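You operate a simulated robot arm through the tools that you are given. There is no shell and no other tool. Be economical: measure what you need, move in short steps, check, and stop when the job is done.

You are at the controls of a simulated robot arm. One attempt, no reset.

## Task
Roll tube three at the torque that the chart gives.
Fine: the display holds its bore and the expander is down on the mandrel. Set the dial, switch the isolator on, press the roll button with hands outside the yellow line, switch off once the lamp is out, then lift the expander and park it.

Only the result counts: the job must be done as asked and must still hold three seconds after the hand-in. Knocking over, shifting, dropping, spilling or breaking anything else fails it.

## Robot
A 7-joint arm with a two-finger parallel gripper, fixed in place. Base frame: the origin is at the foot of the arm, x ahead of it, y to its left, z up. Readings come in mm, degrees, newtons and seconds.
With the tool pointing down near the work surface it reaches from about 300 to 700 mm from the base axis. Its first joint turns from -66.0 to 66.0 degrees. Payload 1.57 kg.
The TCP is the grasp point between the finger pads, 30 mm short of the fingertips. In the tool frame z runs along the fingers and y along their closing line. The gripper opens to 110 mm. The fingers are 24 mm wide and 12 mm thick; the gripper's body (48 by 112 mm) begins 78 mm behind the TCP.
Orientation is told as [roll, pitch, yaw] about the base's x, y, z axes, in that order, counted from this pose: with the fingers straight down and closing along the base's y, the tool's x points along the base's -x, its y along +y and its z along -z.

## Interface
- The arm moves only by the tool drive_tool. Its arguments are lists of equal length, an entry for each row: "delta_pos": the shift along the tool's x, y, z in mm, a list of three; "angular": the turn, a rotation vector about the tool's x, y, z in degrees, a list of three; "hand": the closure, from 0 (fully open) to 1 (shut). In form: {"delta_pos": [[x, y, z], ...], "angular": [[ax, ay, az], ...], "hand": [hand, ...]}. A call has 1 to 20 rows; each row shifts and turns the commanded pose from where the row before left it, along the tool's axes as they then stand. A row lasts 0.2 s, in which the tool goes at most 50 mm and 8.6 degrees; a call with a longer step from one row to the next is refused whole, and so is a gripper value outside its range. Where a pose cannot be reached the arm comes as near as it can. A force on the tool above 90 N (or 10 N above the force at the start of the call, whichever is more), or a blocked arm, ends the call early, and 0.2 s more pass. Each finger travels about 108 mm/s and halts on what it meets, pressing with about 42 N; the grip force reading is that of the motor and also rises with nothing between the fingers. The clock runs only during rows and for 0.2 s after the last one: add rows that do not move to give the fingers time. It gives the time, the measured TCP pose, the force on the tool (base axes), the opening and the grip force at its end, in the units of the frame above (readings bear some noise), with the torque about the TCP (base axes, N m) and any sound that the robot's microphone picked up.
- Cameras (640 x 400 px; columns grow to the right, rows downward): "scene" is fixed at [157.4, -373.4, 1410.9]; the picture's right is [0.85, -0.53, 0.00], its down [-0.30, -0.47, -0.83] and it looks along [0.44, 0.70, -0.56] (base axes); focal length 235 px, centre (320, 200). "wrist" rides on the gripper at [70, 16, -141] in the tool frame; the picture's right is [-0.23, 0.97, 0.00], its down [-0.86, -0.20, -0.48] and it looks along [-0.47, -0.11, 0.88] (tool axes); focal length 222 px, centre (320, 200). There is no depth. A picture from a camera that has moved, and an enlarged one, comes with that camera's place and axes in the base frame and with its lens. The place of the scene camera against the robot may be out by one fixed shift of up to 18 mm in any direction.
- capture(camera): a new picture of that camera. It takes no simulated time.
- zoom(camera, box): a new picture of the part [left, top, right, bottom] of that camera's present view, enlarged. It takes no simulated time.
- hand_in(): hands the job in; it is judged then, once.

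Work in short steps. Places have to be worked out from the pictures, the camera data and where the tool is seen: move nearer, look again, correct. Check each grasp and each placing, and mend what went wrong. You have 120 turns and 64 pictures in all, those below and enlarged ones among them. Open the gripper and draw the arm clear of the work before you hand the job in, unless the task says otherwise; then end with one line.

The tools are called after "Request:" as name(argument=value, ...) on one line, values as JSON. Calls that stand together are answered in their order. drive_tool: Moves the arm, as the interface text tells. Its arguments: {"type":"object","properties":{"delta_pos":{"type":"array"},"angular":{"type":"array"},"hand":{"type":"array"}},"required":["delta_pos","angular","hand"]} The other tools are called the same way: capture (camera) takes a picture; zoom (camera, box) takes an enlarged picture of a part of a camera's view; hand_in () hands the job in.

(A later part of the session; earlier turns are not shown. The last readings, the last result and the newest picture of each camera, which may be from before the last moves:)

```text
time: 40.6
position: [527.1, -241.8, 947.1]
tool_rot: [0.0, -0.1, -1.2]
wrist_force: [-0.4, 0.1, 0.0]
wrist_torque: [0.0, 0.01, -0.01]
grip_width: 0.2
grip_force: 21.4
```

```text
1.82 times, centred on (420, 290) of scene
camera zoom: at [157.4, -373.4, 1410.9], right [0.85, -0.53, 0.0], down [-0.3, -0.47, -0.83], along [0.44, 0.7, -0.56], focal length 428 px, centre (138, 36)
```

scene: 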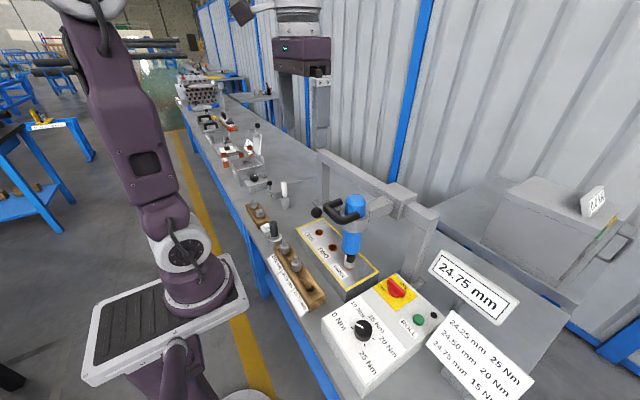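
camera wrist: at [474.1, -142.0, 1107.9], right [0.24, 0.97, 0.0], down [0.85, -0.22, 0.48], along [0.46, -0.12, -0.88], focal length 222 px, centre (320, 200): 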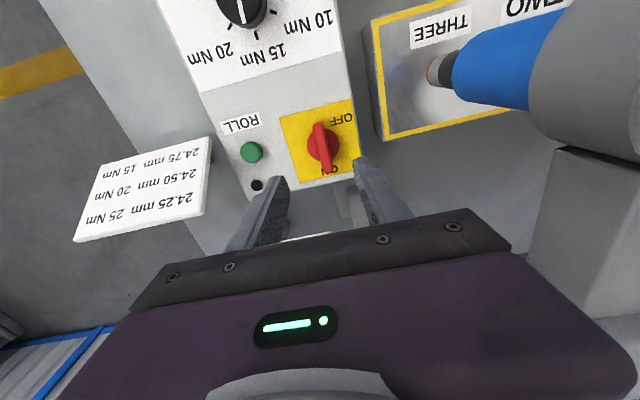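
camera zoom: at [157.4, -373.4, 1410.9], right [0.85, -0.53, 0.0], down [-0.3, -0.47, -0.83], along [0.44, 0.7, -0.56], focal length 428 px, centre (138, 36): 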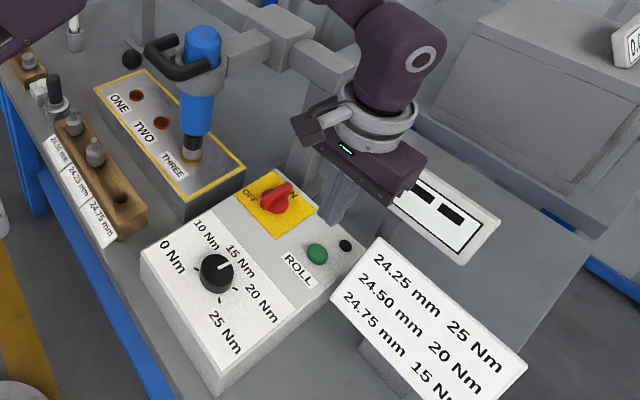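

The lamp is out, so the roll is done. I'll go back over the isolator at yaw 0 with the hand partly open.

Request:
drive_tool(delta_pos=[[-3.7, 21.4, 0], [-3.7, 21.4, 0], [-3.7, 21.4, 0], [-3.7, 21.4, 0], [0, 0, 20], [0, 0, 10], [0, 0, 0]], angular=[[0, 0, 0], [0, 0, 0], [0, 0, 0], [0, 0, 0], [0, 0, -1], [0, 0, 0], [0, 0, 0]], hand=[0.8, 0.6, 0.5, 0.5, 0.5, 0.5, 0.5])

Request:
zoom(camera="wrist", box=[220, 90, 420, 250])

```text
time: 42.2
position: [543.6, -158.0, 915.1]
tool_rot: [0.0, 0.0, 0.0]
wrist_force: [-0.4, -0.5, -0.8]
wrist_torque: [0.01, -0.03, 0.02]
grip_width: 54.9
grip_force: 0.0
```

```text
2.50 times, centred on (320, 170) of wrist
camera zoom: at [473.5, -140.8, 1057.5], right [0.23, 0.97, 0.0], down [0.85, -0.2, 0.48], along [0.47, -0.11, -0.88], focal length 555 px, centre (320, 275)
```

zoom: 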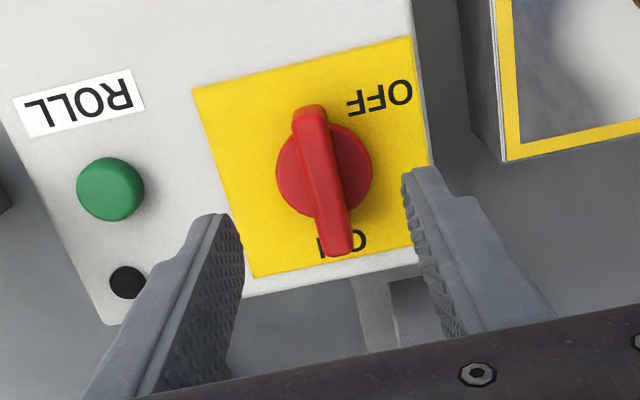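

Aligned over the bar. I'll descend to z≈872 and grip.

Request:
drive_tool(delta_pos=[[0, 1.5, 12], [0, 0, 15], [0, 0, 15], [0, 0, 0], [0, 0, 0], [0, 0, 0], [0, 0, 0]], angular=[[0, 0, 0], [0, 0, 0], [0, 0, 0], [0, 0, 0], [0, 0, 0], [0, 0, 0], [0, 0, 0]], hand=[0.5, 0.5, 0.5, 0.7, 0.85, 0.95, 0.95])

```text
time: 43.8
position: [543.9, -156.5, 876.7]
tool_rot: [0.0, 0.0, 0.1]
wrist_force: [-0.3, 5.0, -1.1]
wrist_torque: [0.08, -0.19, 0.03]
grip_width: 13.0
grip_force: 29.9
```

Gripped at 13 mm with low side load. I'll turn counter-clockwise to 90°.

Request:
drive_tool(delta_pos=[[0, 0, 0], [0, 0, 0], [0, 0, 0], [0, 0, 0], [0, 0, 0], [0, 0, 0], [0, 0, 0], [0, 0, 0], [0, 0, 0], [0, 0, 0], [0, 0, 0], [0, 0, 0]], angular=[[0, 0, -8.3], [0, 0, -8.3], [0, 0, -8.3], [0, 0, -8.3], [0, 0, -8.3], [0, 0, -8.3], [0, 0, -8.3], [0, 0, -8.3], [0, 0, -8.3], [0, 0, -8.3], [0, 0, -8.3], [0, 0, 0]], hand=[0.95, 0.95, 0.95, 0.95, 0.95, 0.95, 0.95, 0.95, 0.95, 0.95, 0.95, 0.95])

Request:
drive_tool(delta_pos=[[0, 0, 0], [0, 0, 0], [0, 0, -15], [0, 0, -30], [0, 0, -30], [0, 0, -20], [0, 0, 0]], angular=[[0, 0, 0], [0, 0, 0], [0, 0, 0], [0, 0, 0], [0, 0, 0], [0, 0, 0], [0, 0, 0]], hand=[0.7, 0.5, 0.5, 0.5, 0.5, 0.5, 0.5])

Request:
capture(camera="wrist")

```text
time: 46.4
position: [544.9, -156.1, 874.7]
tool_rot: [-0.2, 0.0, 91.3]
wrist_force: [19.0, -16.9, 16.6]
wrist_torque: [-0.17, -0.13, -0.74]
grip_width: 13.0
grip_force: 29.7
```

```text
time: 48.0
position: [543.9, -158.0, 970.7]
tool_rot: [0.0, 0.0, 91.3]
wrist_force: [0.3, -0.8, 0.1]
wrist_torque: [-0.01, 0.02, 0.02]
grip_width: 55.0
grip_force: 0.0
```

```text
24 pictures are left
camera wrist: at [530.0, -226.7, 1112.8], right [-0.98, 0.21, 0.0], down [0.18, 0.86, 0.48], along [0.1, 0.47, -0.88], focal length 222 px, centre (320, 200)
```

wrist: 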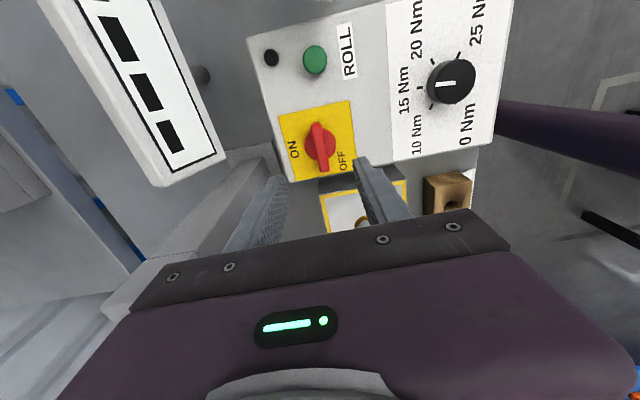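

The isolator is OFF and the display shows the finished dashes. I'll retreat up and back, then study the expander mechanism.

Request:
drive_tool(delta_pos=[[0, 0, -40], [0, 0, -40], [0, 0, -40], [0, 0, -40], [0, 0, -40], [0, 40, 0], [0, 40, 0], [0, 40, 0], [0, 40, 0], [0, 40, 0], [0, 0, 0]], angular=[[0, 0, 0], [0, 0, 0], [0, 0, 0], [0, 0, 0], [0, 0, 0], [0, 0, 0], [0, 0, 0], [0, 0, 0], [0, 0, 0], [0, 0, 0], [0, 0, 0]], hand=[0.3, 0.3, 0.3, 0.3, 0.3, 0.3, 0.3, 0.3, 0.3, 0.3, 0.3])

Request:
drive_tool(delta_pos=[[0, 0, 0], [0, 0, 0], [0, 0, 0], [0, 0, 0], [0, 0, 0], [0, 0, 0], [0, 0, 0], [0, 0, 0], [0, 0, 0], [0, 0, 0], [0, 0, 0], [0, 0, 0]], angular=[[0, 0, 8.3], [0, 0, 8.3], [0, 0, 8.3], [0, 0, 8.3], [0, 0, 8.3], [0, 0, 8.3], [0, 0, 8.3], [0, 0, 8.3], [0, 0, 8.3], [0, 0, 8.3], [0, 0, 8.3], [0, 0, 0]], hand=[0.3, 0.3, 0.3, 0.3, 0.3, 0.3, 0.3, 0.3, 0.3, 0.3, 0.3, 0.3])

Request:
capture(camera="wrist")

Request:
zoom(camera="scene", box=[290, 150, 440, 270])

```text
time: 50.4
position: [341.3, -160.3, 1166.5]
tool_rot: [-0.1, 0.1, 91.2]
wrist_force: [0.3, 0.5, 0.7]
wrist_torque: [-0.01, -0.02, 0.02]
grip_width: 77.0
grip_force: 0.1
```

```text
time: 53.0
position: [343.3, -158.1, 1169.4]
tool_rot: [-0.1, -0.1, -0.1]
wrist_force: [-0.1, 0.4, -0.5]
wrist_torque: [-0.01, 0.01, -0.02]
grip_width: 77.1
grip_force: 0.0
```

```text
23 pictures are left
camera wrist: at [273.3, -143.2, 1310.8], right [0.23, 0.97, 0.0], down [0.85, -0.2, 0.48], along [0.47, -0.11, -0.88], focal length 222 px, centre (320, 200)
```

wrist: 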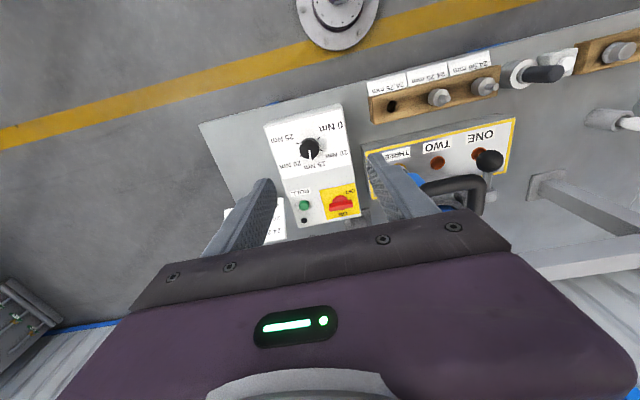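

```text
3.33 times, centred on (365, 210) of scene
camera zoom: at [157.4, -373.4, 1410.9], right [0.85, -0.53, 0.0], down [-0.3, -0.47, -0.83], along [0.44, 0.7, -0.56], focal length 784 px, centre (170, 167)
```

zoom: 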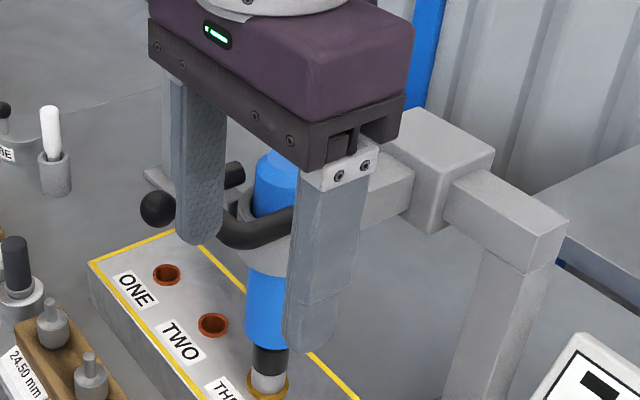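

I need a view of the ball lever from the +y side, so I'll move up and across to y≈+80.

Request:
drive_tool(delta_pos=[[0, 30, -20], [0, 30, -20], [0, 30, -20], [0, 30, -20], [0, 30, -15], [-5, 30, 0], [-5, 30, 0], [-5, 30, 0], [0, 0, 0]], angular=[[0, 0, 0], [0, 0, 0], [0, 0, 0], [0, 0, 0], [0, 0, 0], [0, 0, 0], [0, 0, 0], [0, 0, 0], [0, 0, 0]], hand=[0, 0, 0, 0, 0, 0, 0, 0, 0])

Request:
zoom(camera="wrist", box=[210, 100, 410, 240])

Request:
zoom(camera="scene", box=[290, 150, 440, 270])

```text
time: 55.0
position: [361.8, 80.3, 1263.2]
tool_rot: [0.0, 0.0, -0.1]
wrist_force: [0.2, 0.3, -0.1]
wrist_torque: [-0.01, -0.02, 0.02]
grip_width: 109.9
grip_force: 0.0
```

```text
2.86 times, centred on (310, 170) of wrist
camera zoom: at [291.2, 97.0, 1405.9], right [0.23, 0.97, 0.0], down [0.85, -0.2, 0.48], along [0.47, -0.11, -0.88], focal length 635 px, centre (349, 286)
```

zoom: 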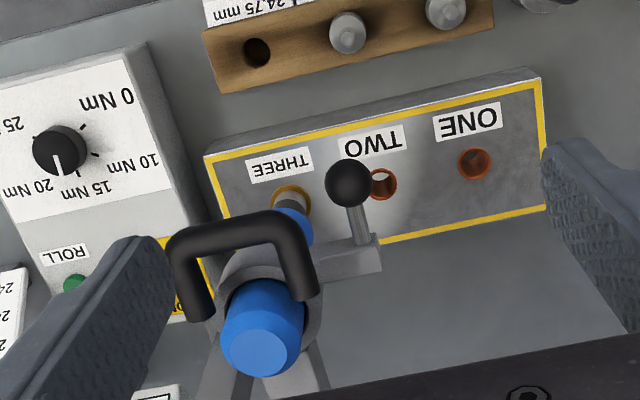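

```text
3.33 times, centred on (365, 210) of scene
camera zoom: at [157.4, -373.3, 1410.9], right [0.85, -0.53, 0.0], down [-0.3, -0.47, -0.83], along [0.44, 0.7, -0.56], focal length 784 px, centre (170, 167)
```

zoom: 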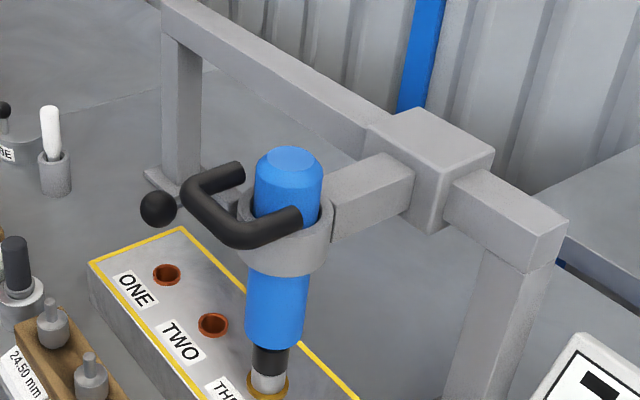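

I place the ball near (425,65,1017), on a stem from a block beside the collar. I'll zoom in on that mechanism.

Request:
zoom(camera="wrist", box=[255, 150, 355, 230])

Request:
zoom(camera="scene", box=[305, 185, 395, 257])

```text
5.00 times, centred on (305, 190) of wrist
camera zoom: at [291.2, 97.0, 1405.9], right [0.23, 0.97, 0.0], down [0.85, -0.2, 0.48], along [0.47, -0.11, -0.88], focal length 1111 px, centre (395, 250)
```

zoom: 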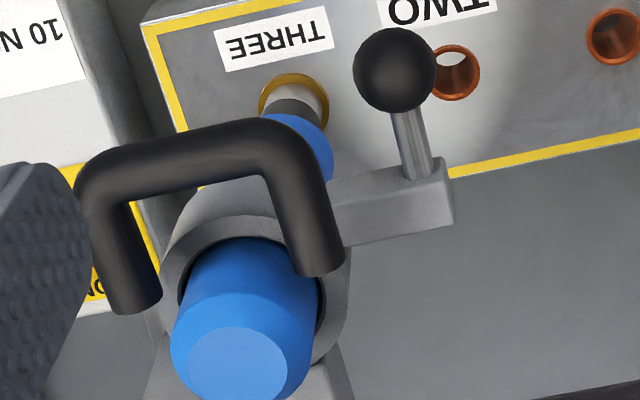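

```text
5.56 times, centred on (350, 221) of scene
camera zoom: at [157.4, -373.3, 1410.9], right [0.85, -0.53, 0.0], down [-0.3, -0.47, -0.83], along [0.44, 0.7, -0.56], focal length 1307 px, centre (153, 83)
```

zoom: 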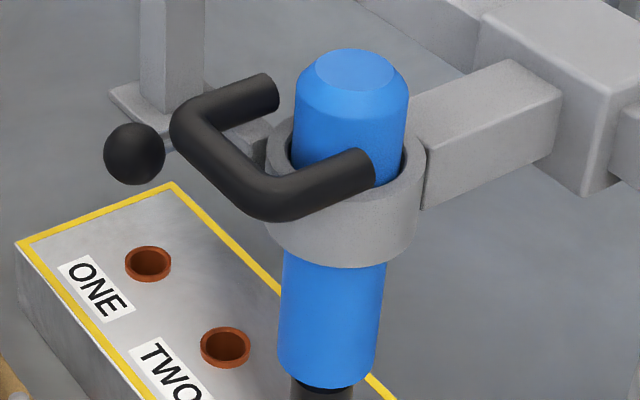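

The yoke ring carries the lever on a side block, and the U handle faces the robot. I'll tilt the tool forward for a more level look from the robot side.

Request:
drive_tool(delta_pos=[[0, 0, 0], [0, 0, 0], [0, 0, 0], [0, 0, 0], [0, 0, 0], [31, -5, 24.7], [31, -5, 24.7], [31, -5, 24.7], [31, -5, 24.7], [0, 0, 0]], angular=[[0, -8, 0], [0, -8, 0], [0, -8, 0], [0, -8, 0], [0, -8, 0], [0, 0, 0], [0, 0, 0], [0, 0, 0], [0, 0, 0], [0, 0, 0]], hand=[0, 0, 0, 0, 0, 0, 0, 0, 0, 0])

Request:
capture(camera="wrist")

```text
time: 57.2
position: [327.6, 62.3, 1116.6]
tool_rot: [-0.1, -40.0, 0.0]
wrist_force: [-0.2, 0.2, -0.2]
wrist_torque: [-0.01, -0.05, 0.0]
grip_width: 110.2
grip_force: 0.0
out of reach, approached as far as the arm can: row 9
```

```text
17 pictures are left
camera wrist: at [183.2, 79.1, 1180.9], right [0.17, 0.97, 0.15], down [0.35, -0.2, 0.92], along [0.92, -0.11, -0.37], focal length 222 px, centre (320, 200)
```

wrist: 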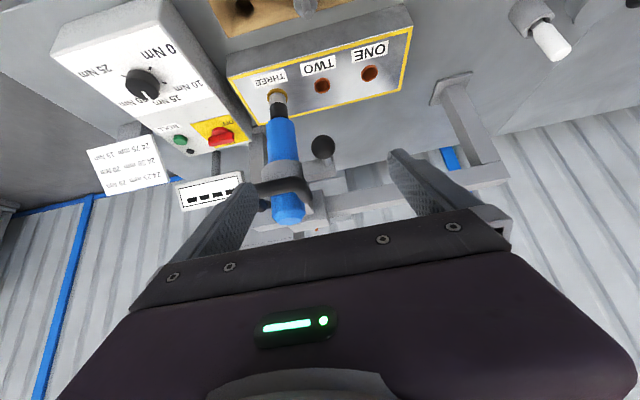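

I'll zoom in on the yoke from here.

Request:
zoom(camera="wrist", box=[240, 80, 420, 240])

```text
2.50 times, centred on (330, 160) of wrist
camera zoom: at [183.2, 79.1, 1180.9], right [0.17, 0.97, 0.15], down [0.35, -0.2, 0.92], along [0.92, -0.11, -0.37], focal length 555 px, centre (295, 300)
```

zoom: 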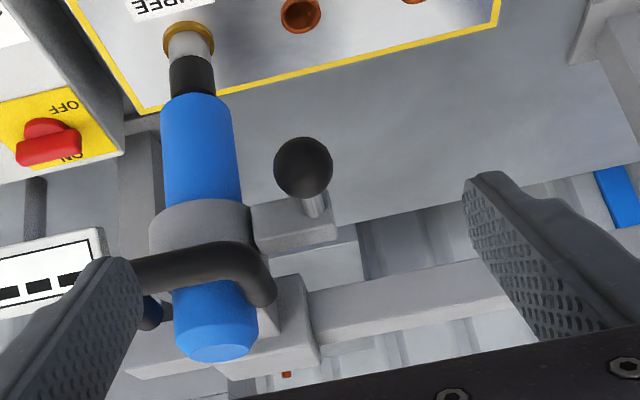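

The U handle appears to belong to the blue body, with its crossbar near (430,-10,1050). I'll back off, level the tool, yaw 90°, and come above the crossbar.

Request:
drive_tool(delta_pos=[[-31, 5, -24.7], [-31, 5, -24.7], [-31, 5, -24.7], [-31, 5, -24.7], [0, 0, 0], [0, 0, 0], [0, 0, 0], [0, 0, 0], [0, 0, 0], [0, 0, 0], [0, 0, 0], [0, 0, 0], [0, 0, 0], [0, 0, 0], [0, 0, 0], [0, 0, 0], [0, 0, 0], [0, 0, 0], [0, 0, 0], [0, 0, 0]], angular=[[0, 0, 0], [0, 0, 0], [0, 0, 0], [0, 0, 0], [0, 8, 0], [0, 8, 0], [0, 8, 0], [0, 8, 0], [0, 8, 0], [0, 0, -8.2], [0, 0, -8.2], [0, 0, -8.2], [0, 0, -8.2], [0, 0, -8.2], [0, 0, -8.2], [0, 0, -8.2], [0, 0, -8.2], [0, 0, -8.2], [0, 0, -8.2], [0, 0, -8.2]], hand=[0, 0, 0, 0, 0, 0, 0, 0, 0, 0, 0, 0.2, 0.4, 0.5, 0.6, 0.7, 0.7, 0.7, 0.7, 0.7])

```text
time: 61.4
position: [360.3, 80.2, 1274.3]
tool_rot: [-0.1, 0.0, 90.2]
wrist_force: [0.0, 1.3, -0.9]
wrist_torque: [0.02, 0.01, 0.0]
grip_width: 33.1
grip_force: 0.1
```

Levelled with yaw 90°. I'll move above the crossbar and look.

Request:
drive_tool(delta_pos=[[23, -17, 0], [23, -17, 0], [22, -17, 31], [22, -17, 31], [0, 0, 31], [0, 0, 31], [0, 0, 0]], angular=[[0, 0, 0], [0, 0, 0], [0, 0, 0], [0, 0, 0], [0, 0, 0], [0, 0, 0], [0, 0, 0]], hand=[0.7, 0.7, 0.7, 0.7, 0.7, 0.7, 0.7])

Request:
zoom(camera="wrist", box=[200, 80, 440, 240])

```text
time: 63.0
position: [427.8, -11.2, 1148.4]
tool_rot: [0.0, 0.0, 90.2]
wrist_force: [0.2, 0.5, -0.2]
wrist_torque: [0.01, -0.01, -0.01]
grip_width: 33.1
grip_force: 0.1
```

```text
2.50 times, centred on (320, 160) of wrist
camera zoom: at [410.8, -79.9, 1290.2], right [-0.97, 0.22, 0.0], down [0.2, 0.86, 0.48], along [0.11, 0.47, -0.88], focal length 555 px, centre (320, 300)
```

zoom: 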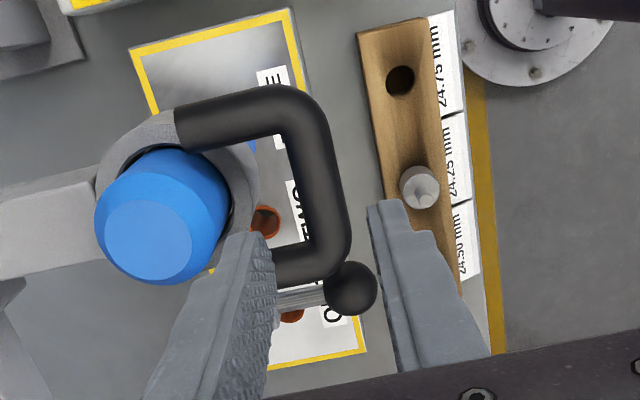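

The crossbar is centred at (428,-10), about 18 mm thick, and lines up with the fingers. I'll descend to TCP z≈1068.

Request:
drive_tool(delta_pos=[[0, 0, 20], [0, 0, 20], [0, 0, 20], [0, 0, 12], [0, 0, 8], [0, 0, 0]], angular=[[0, 0, 0], [0, 0, 0], [0, 0, 0], [0, 0, 0], [0, 0, 0], [0, 0, 0]], hand=[0.7, 0.7, 0.7, 0.7, 0.7, 0.7])

Request:
zoom(camera="wrist", box=[200, 80, 440, 240])

```text
time: 64.4
position: [429.0, -8.8, 1068.5]
tool_rot: [0.0, 0.0, 90.2]
wrist_force: [0.3, 0.5, 0.3]
wrist_torque: [0.03, -0.01, 0.02]
grip_width: 32.9
grip_force: 0.1
```

```text
2.50 times, centred on (320, 160) of wrist
camera zoom: at [412.5, -78.5, 1210.1], right [-0.97, 0.22, 0.0], down [0.2, 0.86, 0.48], along [0.11, 0.47, -0.88], focal length 555 px, centre (320, 300)
```

zoom: 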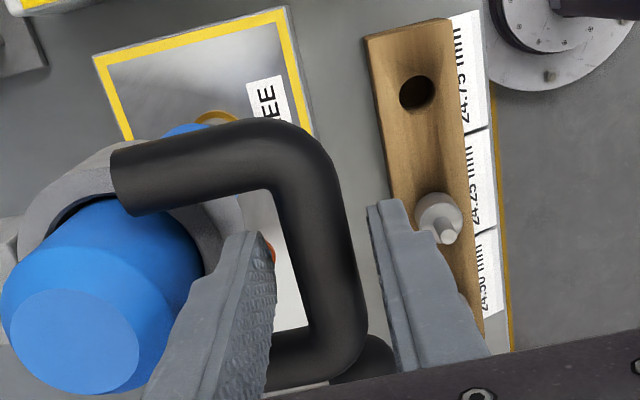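

The crossbar sits between the fingers, so I'll grip it.

Request:
drive_tool(delta_pos=[[0, 0, 0], [0, 0, 0], [0, 0, 0], [0, 0, 0]], angular=[[0, 0, 0], [0, 0, 0], [0, 0, 0], [0, 0, 0]], hand=[0.8, 0.9, 0.95, 0.95])

Request:
drive_tool(delta_pos=[[0, 0, -2], [0, 0, -2], [0, 0, 0]], angular=[[0, 0, 0], [0, 0, 0], [0, 0, 0]], hand=[0.95, 0.95, 0.95])

```text
time: 65.4
position: [429.0, -8.7, 1067.5]
tool_rot: [0.0, 0.0, 90.1]
wrist_force: [-12.0, 0.3, -2.2]
wrist_torque: [-0.05, 0.21, -0.17]
grip_width: 19.7
grip_force: 33.1
```

```text
time: 66.2
position: [428.4, -7.9, 1073.4]
tool_rot: [-0.1, 0.1, 90.2]
wrist_force: [-10.9, -1.2, -3.5]
wrist_torque: [-0.03, 0.18, -0.21]
grip_width: 19.6
grip_force: 33.5
```

It lifts freely at about 3.5 N. I'll continue up in steps.

Request:
drive_tool(delta_pos=[[0, 0.7, -4], [0, 0, -6], [0, 0, -6], [0, 0, -6], [0, 0, -6], [0, 0, 0]], angular=[[0, 0, 0], [0, 0, 0], [0, 0, 0], [0, 0, 0], [0, 0, 0], [0, 0, 0]], hand=[0.95, 0.95, 0.95, 0.95, 0.95, 0.95])

Request:
zoom(camera="scene", box=[270, 150, 450, 290])

```text
time: 67.6
position: [427.6, -8.7, 1102.4]
tool_rot: [0.1, 0.0, 90.2]
wrist_force: [-15.8, 0.9, -2.7]
wrist_torque: [0.02, 0.36, -0.2]
grip_width: 19.6
grip_force: 33.4
```

```text
2.86 times, centred on (360, 220) of scene
camera zoom: at [157.0, -373.3, 1411.0], right [0.85, -0.53, 0.0], down [-0.3, -0.47, -0.83], along [0.44, 0.7, -0.56], focal length 672 px, centre (206, 143)
```

zoom: 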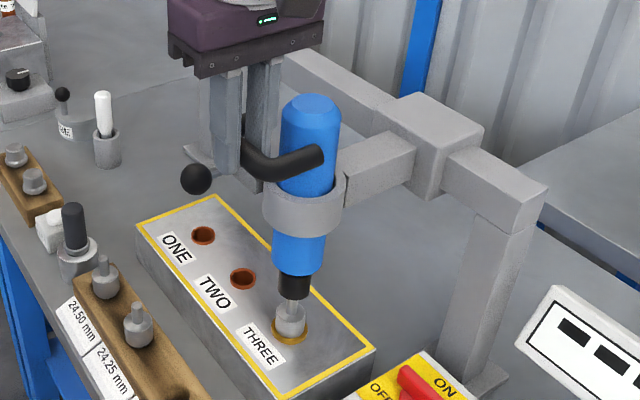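

The body slides up through the ring and leaves the mandrel in the tube. I'll continue until a stop.

Request:
drive_tool(delta_pos=[[0, 0.5, -6], [0, 0, -6], [0, 0, -6], [0, 0, -6], [0, 0, -6], [0, 0, 0]], angular=[[0, 0, 0], [0, 0, 0], [0, 0, 0], [0, 0, 0], [0, 0, 0], [0, 0, 0]], hand=[0.95, 0.95, 0.95, 0.95, 0.95, 0.95])

Request:
drive_tool(delta_pos=[[0, 0, -6], [0, 0, -6], [0, 0, -6], [0, 0, -6], [0, 0, -6], [0, 0, 0]], angular=[[0, 0, 0], [0, 0, 0], [0, 0, 0], [0, 0, 0], [0, 0, 0], [0, 0, 0]], hand=[0.95, 0.95, 0.95, 0.95, 0.95, 0.95])

```text
time: 69.0
position: [428.4, -7.7, 1131.1]
tool_rot: [-0.1, -0.1, 90.3]
wrist_force: [6.3, 2.3, -2.9]
wrist_torque: [-0.15, -0.1, -0.22]
grip_width: 19.9
grip_force: 33.4
```

```text
time: 70.4
position: [427.7, -9.3, 1161.7]
tool_rot: [0.0, 0.0, 90.2]
wrist_force: [0.9, 0.4, 0.2]
wrist_torque: [-0.01, -0.03, 0.0]
grip_width: 5.7
grip_force: 0.1
```

The grip slipped off somewhere near the top. I'll check where the expander is.

Request:
zoom(camera="scene", box=[270, 150, 450, 290])

```text
2.86 times, centred on (360, 220) of scene
camera zoom: at [157.4, -373.4, 1410.9], right [0.85, -0.53, 0.0], down [-0.3, -0.47, -0.83], along [0.44, 0.7, -0.56], focal length 672 px, centre (206, 143)
```

zoom: 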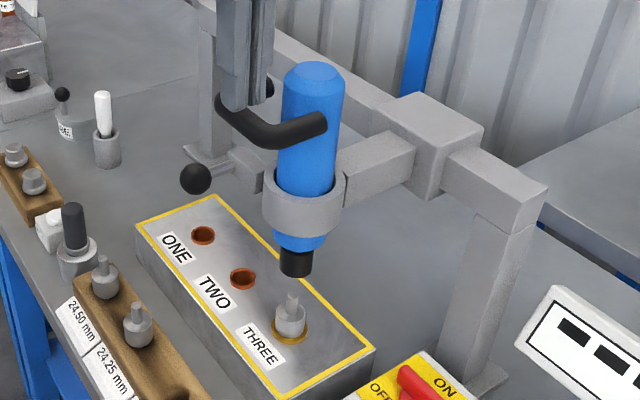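

The expander is up off the mandrel and stays there for now. I'll rise clear, wait, and see whether it holds.

Request:
drive_tool(delta_pos=[[0, 0, -20], [0, 0, -30], [0, 0, 0], [0, 0, 0], [0, 0, 0], [0, 0, 0], [0, 0, 0], [0, 0, 0], [0, 0, 0], [0, 0, 0], [0, 0, 0], [0, 0, 0]], angular=[[0, 0, 0], [0, 0, 0], [0, 0, 0], [0, 0, 0], [0, 0, 0], [0, 0, 0], [0, 0, 0], [0, 0, 0], [0, 0, 0], [0, 0, 0], [0, 0, 0], [0, 0, 0]], hand=[0.7, 0.7, 0.7, 0.7, 0.7, 0.7, 0.7, 0.7, 0.7, 0.7, 0.7, 0.7])

Request:
zoom(camera="wrist", box=[200, 80, 440, 240])

Request:
zoom(camera="scene", box=[270, 150, 450, 290])

```text
time: 73.0
position: [424.9, -9.6, 1212.3]
tool_rot: [0.0, 0.0, 90.1]
wrist_force: [0.3, -0.4, 0.0]
wrist_torque: [0.01, -0.03, 0.01]
grip_width: 33.3
grip_force: 0.0
```

```text
2.50 times, centred on (320, 160) of wrist
camera zoom: at [408.6, -79.2, 1353.3], right [-0.97, 0.22, 0.0], down [0.2, 0.86, 0.48], along [0.11, 0.47, -0.88], focal length 555 px, centre (320, 300)
```

zoom: 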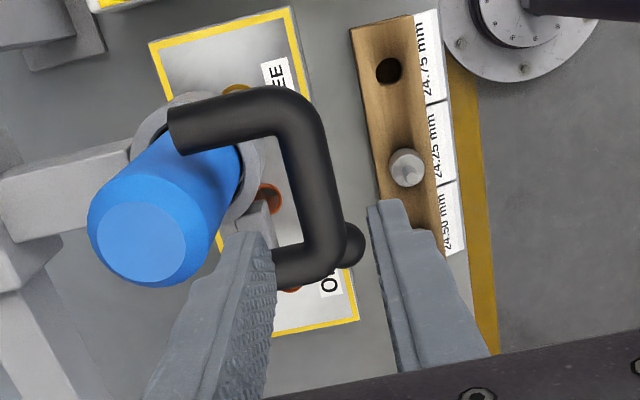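

```text
2.86 times, centred on (360, 220) of scene
camera zoom: at [157.4, -373.4, 1410.9], right [0.85, -0.53, 0.0], down [-0.3, -0.47, -0.83], along [0.44, 0.7, -0.56], focal length 672 px, centre (206, 143)
```

zoom: 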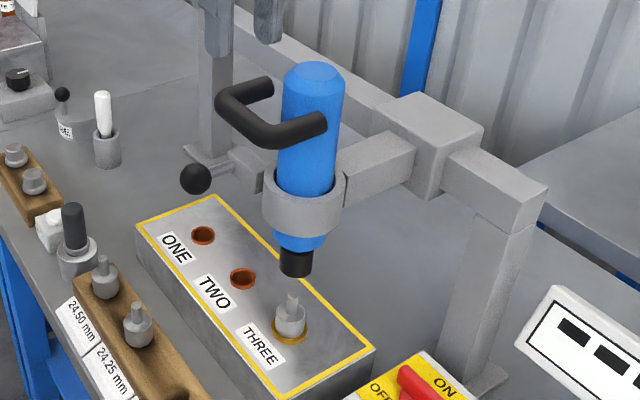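

The expander holds at its upper stop, raised about 68 mm. The ball lever on the yoke is probably the park latch. I'll reposition at yaw 0 with a forward tilt, to test it gently from the front.

Request:
drive_tool(delta_pos=[[0, 0, -20], [-25, 28, -10], [-25, 28, -10], [-25, 29, 0], [0, 0, 0], [0, 0, 0], [0, 0, 0], [0, 0, 0], [0, 0, 0], [0, 0, 0], [0, 0, 0], [0, 0, 0], [0, 0, 0], [0, 0, 0], [0, 0, 0], [0, 0, 0]], angular=[[0, 0, 0], [0, 0, 0], [0, 0, 0], [0, 0, 0], [0, 0, 8.2], [0, 0, 8.2], [0, 0, 8.2], [0, 0, 8.2], [0, 0, 8.2], [0, 0, 8.2], [0, 0, 8.2], [0, 0, 8.2], [0, 0, 8.2], [0, 0, 8.2], [0, 0, 8.2], [0, 0, 0]], hand=[0.7, 0.6, 0.6, 0.6, 0.6, 0.6, 0.6, 0.6, 0.6, 0.6, 0.6, 0.6, 0.6, 0.6, 0.6, 0.6])

Request:
drive_tool(delta_pos=[[0, 0, 0], [0, 0, 0], [0, 0, 0], [0, 0, 0], [0, 0, 0], [0, 0, 0]], angular=[[0, -8, 0], [0, -8, 0], [0, -8, 0], [0, -8, 0], [0, -8, 0], [0, -5, 0]], hand=[0.6, 0.6, 0.6, 0.6, 0.6, 0.6])

```text
time: 76.4
position: [342.7, 66.4, 1252.8]
tool_rot: [0.0, 0.0, -0.2]
wrist_force: [-0.5, 0.4, -0.9]
wrist_torque: [0.0, -0.02, -0.01]
grip_width: 43.8
grip_force: 0.2
```

```text
time: 77.8
position: [342.3, 65.1, 1249.7]
tool_rot: [0.1, -45.1, 0.0]
wrist_force: [0.0, -0.2, -0.6]
wrist_torque: [0.01, 0.0, -0.02]
grip_width: 44.0
grip_force: 0.1
```

Tilted 45°. I'll go to a pre-approach point in front of the ball.

Request:
drive_tool(delta_pos=[[27, 0, 33], [27, 0, 33], [27, 0, 33], [26, 0, 33], [0, 0, 0]], angular=[[0, 0, 0], [0, 0, 0], [0, 0, 0], [0, 0, 0], [0, 0, 0]], hand=[0.6, 0.6, 0.6, 0.6, 0.6])

Request:
zoom(camera="wrist", box=[220, 80, 420, 230])

```text
time: 79.0
position: [359.6, 70.1, 1108.2]
tool_rot: [-0.1, -44.9, 0.0]
wrist_force: [-0.7, 0.1, 1.1]
wrist_torque: [0.0, -0.03, 0.0]
grip_width: 44.0
grip_force: 0.0
out of reach, approached as far as the arm can: row 4
```

```text
2.67 times, centred on (320, 155) of wrist
camera zoom: at [210.2, 86.1, 1160.9], right [0.16, 0.97, 0.16], down [0.27, -0.2, 0.94], along [0.95, -0.11, -0.29], focal length 592 px, centre (320, 320)
```

zoom: 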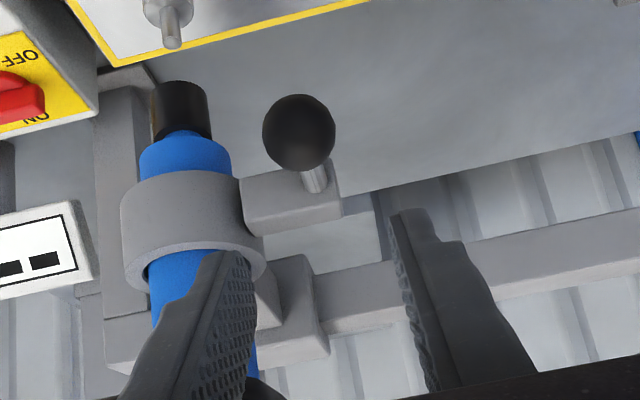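

A tilt of 45° is out of reach this low, so I'll ease to about 30° and check.

Request:
drive_tool(delta_pos=[[0, 0, 0], [0, 0, 0], [0, 0, 0]], angular=[[0, 7.5, 0], [0, 7.5, 0], [0, 0, 0]], hand=[0.6, 0.6, 0.6])

```text
time: 79.8
position: [361.1, 67.9, 1107.3]
tool_rot: [0.0, -29.9, -0.2]
wrist_force: [-0.5, 0.1, -0.1]
wrist_torque: [-0.01, -0.02, -0.02]
grip_width: 43.9
grip_force: 0.1
```

Good, no reach warning. I'll move to 40 mm short of the ball.

Request:
drive_tool(delta_pos=[[-4, -1, 30], [-4, -1, 31], [0, 0, 0]], angular=[[0, 0, 0], [0, 0, 0], [0, 0, 0]], hand=[0.6, 0.6, 0.6])

Request:
zoom(camera="wrist", box=[220, 80, 420, 230])

```text
time: 80.6
position: [384.9, 66.6, 1076.0]
tool_rot: [0.0, -30.1, 0.1]
wrist_force: [0.0, 0.0, 0.6]
wrist_torque: [0.02, 0.0, 0.03]
grip_width: 44.1
grip_force: 0.1
out of reach, approached as far as the arm can: row 2
```

```text
2.67 times, centred on (320, 155) of wrist
camera zoom: at [253.0, 82.1, 1163.4], right [0.2, 0.97, 0.11], down [0.5, -0.2, 0.84], along [0.84, -0.11, -0.53], focal length 592 px, centre (320, 320)
```

zoom: 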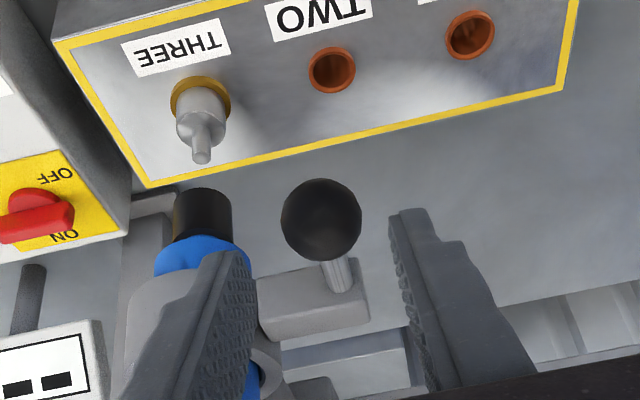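

The ball is around (410–420,66,1018), on a stem pointing forward and slightly down. I'll reduce the tilt to 12° and come just above it.

Request:
drive_tool(delta_pos=[[0, 0, 0], [0, 0, 0], [0, 0, 0], [-15, 0, 9], [0, 0, 0]], angular=[[0, 6, 0], [0, 6, 0], [0, 6, 0], [0, 0, 0], [0, 0, 0]], hand=[0.6, 0.6, 0.6, 0.6, 0.6])

Request:
zoom(camera="wrist", box=[240, 110, 400, 230])

```text
time: 81.8
position: [403.1, 66.3, 1070.9]
tool_rot: [0.0, -12.0, -0.1]
wrist_force: [0.6, -0.3, 0.3]
wrist_torque: [-0.01, 0.0, 0.0]
grip_width: 44.1
grip_force: 0.0
```

```text
3.33 times, centred on (320, 170) of wrist
camera zoom: at [304.5, 83.1, 1194.6], right [0.22, 0.97, 0.05], down [0.74, -0.2, 0.65], along [0.64, -0.11, -0.76], focal length 740 px, centre (320, 300)
```

zoom: 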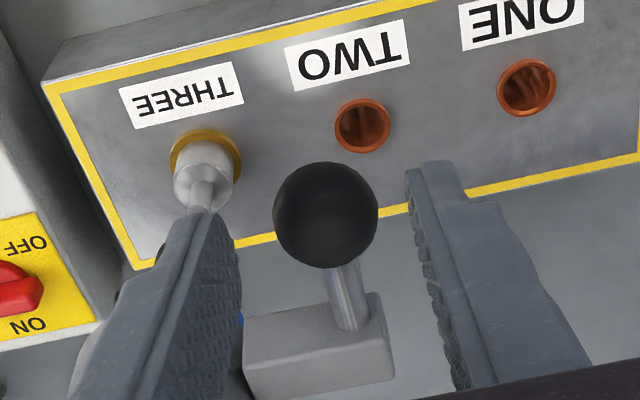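

Ball triangulated at (427,65.5,1011), with its stem running +x to the block at x≈466. I'll lean the hand 15° away from the U handle and lower the fingers around the ball.

Request:
drive_tool(delta_pos=[[0, 0, 0], [0, 0, 0], [-11, 15.6, 0], [0, 0, 16], [0, 0, 16], [0, 0, 15.7], [0, 0, 0]], angular=[[7.5, 0, 0], [7.5, 0, 0], [0, 0, 0], [0, 0, 0], [0, 0, 0], [0, 0, 0], [0, 0, 0]], hand=[0.6, 0.6, 0.6, 0.6, 0.6, 0.6, 0.6])

Request:
zoom(camera="wrist", box=[220, 80, 420, 230])

```text
time: 83.4
position: [423.9, 70.7, 1021.7]
tool_rot: [-15.0, -12.1, -0.2]
wrist_force: [0.3, 0.0, 0.4]
wrist_torque: [0.01, 0.01, 0.01]
grip_width: 43.9
grip_force: 0.0
```

```text
2.67 times, centred on (320, 155) of wrist
camera zoom: at [327.5, 122.7, 1137.8], right [0.28, 0.94, -0.2], down [0.73, -0.07, 0.68], along [0.63, -0.33, -0.71], focal length 592 px, centre (320, 320)
```

zoom: 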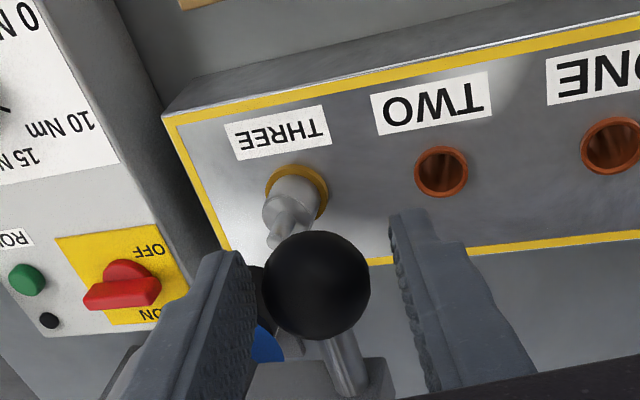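

The ball is between the fingers with no contact. I'll close on it and nudge it up 3 mm to feel the lever.

Request:
drive_tool(delta_pos=[[0, 0, 0], [0, 0, 0], [0, 0, 0]], angular=[[0, 0, 0], [0, 0, 0], [0, 0, 0]], hand=[0.7, 0.8, 0.8])

Request:
drive_tool(delta_pos=[[0, 0, -2], [0, 0, -2], [0, 0, 0]], angular=[[0, 0, 0], [0, 0, 0], [0, 0, 0]], hand=[0.8, 0.8, 0.8])

```text
time: 84.2
position: [423.4, 69.7, 1022.4]
tool_rot: [-15.1, -11.9, -0.1]
wrist_force: [0.2, -4.0, 1.9]
wrist_torque: [-2.12, -0.27, -0.19]
grip_width: 31.5
grip_force: 39.9
```

```text
time: 85.0
position: [423.5, 71.8, 1026.4]
tool_rot: [-15.0, -11.9, -0.1]
wrist_force: [-8.3, -3.8, -28.1]
wrist_torque: [0.1, 0.39, -0.07]
grip_width: 31.5
grip_force: 40.1
```

Upward meets a 28 N resistance. I'll try back and then downward.

Request:
drive_tool(delta_pos=[[0, 0, 2], [0, 0, 2], [0, 0, 2], [0, 0, 2], [0, 0, 0]], angular=[[0, 0, 0], [0, 0, 0], [0, 0, 0], [0, 0, 0], [0, 0, 0]], hand=[0.8, 0.8, 0.8, 0.8, 0.8])

```text
time: 86.2
position: [425.9, 69.4, 1019.9]
tool_rot: [-14.9, -12.2, 0.0]
wrist_force: [6.0, -4.4, 37.4]
wrist_torque: [-1.88, -0.28, 0.11]
grip_width: 31.4
grip_force: 40.2
```

Vertical is stiff both ways, so I'll return and try sideways toward −y.

Request:
drive_tool(delta_pos=[[0, 0, -2], [0, 0, -2], [0, -1.95, 0.5], [0, -1.95, 0.5], [0, 0, 0]], angular=[[0, 0, 0], [0, 0, 0], [0, 0, 0], [0, 0, 0], [0, 0, 0]], hand=[0.8, 0.8, 0.8, 0.8, 0.8])

Request:
drive_tool(delta_pos=[[0, 1.95, -0.5], [0, 1.95, -0.5], [0, 1.95, -0.5], [0, 1.95, -0.5], [0, 0, 0]], angular=[[0, 0, 0], [0, 0, 0], [0, 0, 0], [0, 0, 0], [0, 0, 0]], hand=[0.8, 0.8, 0.8, 0.8, 0.8])

```text
time: 87.4
position: [423.6, 68.7, 1022.5]
tool_rot: [-14.9, -11.8, 0.2]
wrist_force: [9.1, 14.2, -55.0]
wrist_torque: [-2.67, 1.93, 0.65]
grip_width: 31.7
grip_force: 40.8
```

```text
time: 88.6
position: [424.5, 74.6, 1024.4]
tool_rot: [-15.0, -11.9, 0.0]
wrist_force: [-9.8, -4.9, -4.1]
wrist_torque: [-0.07, 0.89, -0.53]
grip_width: 31.4
grip_force: 40.2
```

It moves freely toward +y with low force. I'll continue 10 mm that way to confirm.

Request:
drive_tool(delta_pos=[[-0.3, 2.9, -0.75], [-0.4, 2.9, -0.75], [-0.5, 2.9, -0.75], [0, 0, 0]], angular=[[0, 0, 0], [0, 0, 0], [0, 0, 0], [0, 0, 0]], hand=[0.8, 0.8, 0.8, 0.8])

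Request:
zoom(camera="wrist", box=[220, 80, 420, 230])

```text
time: 89.6
position: [425.0, 84.5, 1024.8]
tool_rot: [-15.0, -12.0, -0.1]
wrist_force: [-28.0, 1.3, 11.0]
wrist_torque: [-0.02, 0.38, -0.12]
grip_width: 31.6
grip_force: 40.1
```

```text
2.67 times, centred on (320, 155) of wrist
camera zoom: at [328.1, 137.0, 1140.1], right [0.28, 0.94, -0.2], down [0.73, -0.07, 0.68], along [0.63, -0.33, -0.71], focal length 592 px, centre (320, 320)
```

zoom: 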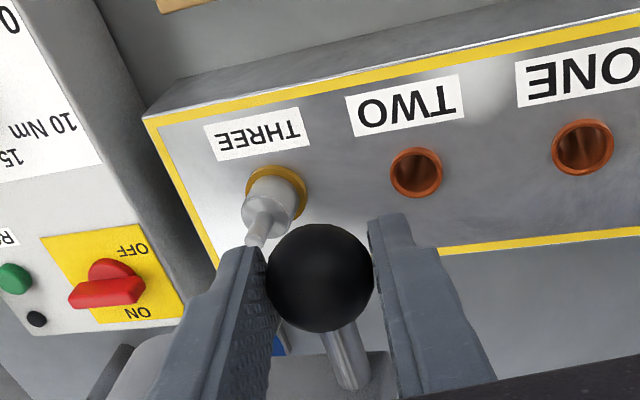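

The stem keeps its place relative to the block and body, so the whole carriage is sliding along the rail. The ball is the slide handle, and parking means sliding it away toward +y. I'll undo the x shift and slide on, watching the forces.

Request:
drive_tool(delta_pos=[[1.2, 4.83, -1.3], [0, 4.83, -1.3], [0, 4.83, -1.3], [0, 4.83, -1.3], [0, 4.83, -1.3], [0, 4.83, -1.3], [0, 4.83, -1.3], [0, 4.83, -1.3], [0, 0, 0]], angular=[[0, 0, 0], [0, 0, 0], [0, 0, 0], [0, 0, 0], [0, 0, 0], [0, 0, 0], [0, 0, 0], [0, 0, 0], [0, 0, 0]], hand=[0.8, 0.8, 0.8, 0.8, 0.8, 0.8, 0.8, 0.8, 0.8])

Request:
zoom(camera="scene", box=[240, 110, 440, 270])

```text
time: 91.6
position: [423.6, 122.0, 1023.6]
tool_rot: [-15.0, -12.0, -0.1]
wrist_force: [0.2, -0.9, 25.3]
wrist_torque: [-0.66, -0.66, 0.12]
grip_width: 31.6
grip_force: 39.7
```

```text
2.50 times, centred on (340, 190) of scene
camera zoom: at [157.1, -373.5, 1410.9], right [0.85, -0.53, 0.0], down [-0.3, -0.47, -0.83], along [0.44, 0.7, -0.56], focal length 588 px, centre (270, 225)
```

zoom: 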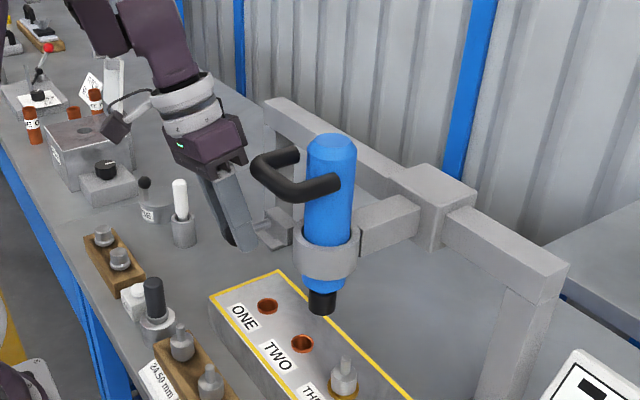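

Confirmed: the whole expander carriage slides. I'll relieve z and continue toward the far end of the rail.

Request:
drive_tool(delta_pos=[[-0.3, -0.4, -1.3], [0, 4.83, -1.29], [0, 9.66, -2.59], [0, 9.66, -2.59], [0, 9.66, -2.59], [0, 9.66, -2.59], [0, 9.66, -2.59], [0, 9.66, -2.59], [0, 9.66, -2.59], [0, 9.66, -2.59], [0, 4.83, -1.29], [0, 0, 0]], angular=[[0, 0, 0], [0, 0, 0], [0, 0, 0], [0, 0, 0], [0, 0, 0], [0, 0, 0], [0, 0, 0], [0, 0, 0], [0, 0, 0], [0, 0, 0], [0, 0, 0], [0, 0, 0]], hand=[0.8, 0.8, 0.8, 0.8, 0.8, 0.8, 0.8, 0.8, 0.8, 0.8, 0.8, 0.8])

```text
time: 94.2
position: [424.8, 215.3, 1025.1]
tool_rot: [-15.0, -12.1, 0.0]
wrist_force: [-4.1, -0.6, 30.5]
wrist_torque: [-0.23, -0.11, 0.01]
grip_width: 31.6
grip_force: 40.5
```

Sliding smoothly. I'll relieve z again and continue.

Request:
drive_tool(delta_pos=[[-0.4, -0.5, -1.8], [0, 4.83, -1.29], [0, 9.66, -2.59], [0, 9.66, -2.59], [0, 9.66, -2.59], [0, 9.66, -2.59], [0, 9.66, -2.59], [0, 9.66, -2.59], [0, 9.66, -2.59], [0, 4.83, -1.29], [0, 0, 0]], angular=[[0, 0, 0], [0, 0, 0], [0, 0, 0], [0, 0, 0], [0, 0, 0], [0, 0, 0], [0, 0, 0], [0, 0, 0], [0, 0, 0], [0, 0, 0], [0, 0, 0]], hand=[0.8, 0.8, 0.8, 0.8, 0.8, 0.8, 0.8, 0.8, 0.8, 0.8, 0.8])

```text
time: 96.6
position: [422.9, 294.5, 1027.4]
tool_rot: [-14.9, -11.9, 0.0]
wrist_force: [4.6, 1.5, -30.6]
wrist_torque: [0.08, 0.11, -0.03]
grip_width: 31.4
grip_force: 40.5
```

Still moving freely. I'll continue in smaller steps to find the end stop.

Request:
drive_tool(delta_pos=[[0.2, 0.3, 0.9], [0, 4.83, -1.29], [0, 4.83, -1.29], [0, 4.83, -1.29], [0, 4.83, -1.29], [0, 4.83, -1.29], [0, 4.83, -1.29], [0, 4.83, -1.29], [0, 4.83, -1.29], [0, 0, 0]], angular=[[0, 0, 0], [0, 0, 0], [0, 0, 0], [0, 0, 0], [0, 0, 0], [0, 0, 0], [0, 0, 0], [0, 0, 0], [0, 0, 0], [0, 0, 0]], hand=[0.8, 0.8, 0.8, 0.8, 0.8, 0.8, 0.8, 0.8, 0.8, 0.8])

Request:
capture(camera="scene")

```text
time: 98.8
position: [423.8, 333.2, 1026.5]
tool_rot: [-15.0, -12.1, 0.1]
wrist_force: [-18.9, 1.0, 23.7]
wrist_torque: [-0.09, 0.2, -0.1]
grip_width: 31.5
grip_force: 40.1
```

```text
3 pictures are left
```

scene: 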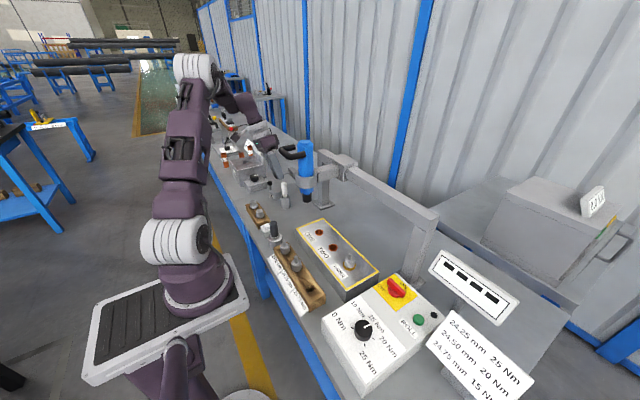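

The expander is now beyond the block and near the left post. I'll zoom to check clearance and the remaining rail.

Request:
zoom(camera="scene", box=[235, 110, 385, 230])

```text
3.33 times, centred on (310, 170) of scene
camera zoom: at [156.6, -373.6, 1411.0], right [0.85, -0.53, 0.0], down [-0.3, -0.47, -0.83], along [0.44, 0.7, -0.56], focal length 784 px, centre (353, 300)
```

zoom: 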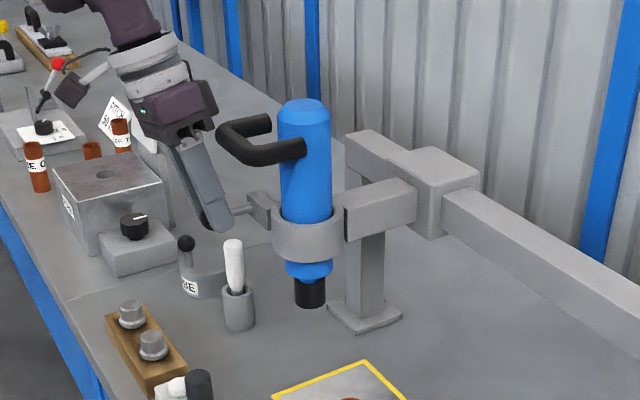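

There is still some rail left and nothing is in the way. I'll continue gently toward the stop.

Request:
drive_tool(delta_pos=[[0.5, -0.2, -1], [0, 4.83, -1.29], [0, 4.83, -1.29], [0, 4.83, -1.29], [0, 4.83, -1.29], [0, 4.83, -1.29], [0, 0, 0]], angular=[[0, 0, 0], [0, 0, 0], [0, 0, 0], [0, 0, 0], [0, 0, 0], [0, 0, 0], [0, 0, 0]], hand=[0.8, 0.8, 0.8, 0.8, 0.8, 0.8, 0.8])

```text
time: 100.4
position: [424.7, 358.4, 1026.2]
tool_rot: [-15.1, -12.0, 0.0]
wrist_force: [2.2, 1.6, -14.7]
wrist_torque: [-0.03, -0.95, 0.29]
grip_width: 31.6
grip_force: 40.2
```

Request:
drive_tool(delta_pos=[[0, 2.9, -0.78], [0, 2.9, -0.78], [0, 2.9, -0.78], [0, 2.9, -0.78], [0, 2.9, -0.78], [0, 0, 0]], angular=[[0, 0, 0], [0, 0, 0], [0, 0, 0], [0, 0, 0], [0, 0, 0], [0, 0, 0]], hand=[0.8, 0.8, 0.8, 0.8, 0.8, 0.8])

```text
time: 101.8
position: [423.5, 372.9, 1029.0]
tool_rot: [-15.2, -12.1, 0.0]
wrist_force: [-0.6, -35.5, 9.1]
wrist_torque: [-0.82, -0.44, 0.0]
grip_width: 54.3
grip_force: 18.5
```

The y force and the yielding finger mean the carriage reached its end stop. I'll re-centre, open, and withdraw along the tool axis.

Request:
drive_tool(delta_pos=[[0, -5.3, 1.4], [0, -5.3, 1.4], [0, 0, 0], [0, 0, 0], [0, 0, -15], [0, 0, -20], [0, 0, -25], [0, 0, -25], [0, 0, 0]], angular=[[0, 0, 0], [0, 0, 0], [0, 0, 0], [0, 0, 0], [0, 0, 0], [0, 0, 0], [0, 0, 0], [0, 0, 0], [0, 0, 0]], hand=[0.7, 0.6, 0.57, 0.57, 0.57, 0.57, 0.57, 0.57, 0.57])

Request:
drive_tool(delta_pos=[[0, 0, -30], [25, 0, -30], [30, 0, -30], [30, 0, -30], [0, 0, 0]], angular=[[0, 0, 0], [0, 0, 0], [0, 0, 0], [0, 0, 0], [0, 0, 0]], hand=[0.3, 0, 0, 0, 0])

Request:
capture(camera="scene")

```text
time: 103.8
position: [407.4, 384.3, 1107.9]
tool_rot: [-14.9, -12.0, -0.1]
wrist_force: [-1.1, -0.2, 0.8]
wrist_torque: [-0.03, -0.02, -0.06]
grip_width: 47.2
grip_force: 0.1
```

```text
time: 105.0
position: [299.9, 409.7, 1194.6]
tool_rot: [-15.0, -12.0, 0.0]
wrist_force: [-0.2, -0.4, 0.0]
wrist_torque: [0.0, 0.04, 0.03]
grip_width: 110.2
grip_force: 0.1
out of reach, approached as far as the arm can: row 4
```

```text
1 pictures are left
```

scene: 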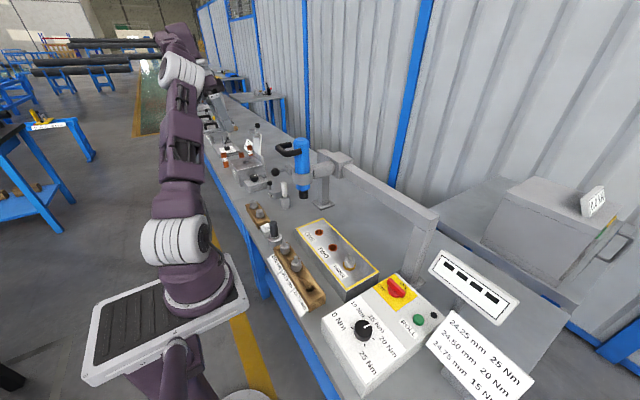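

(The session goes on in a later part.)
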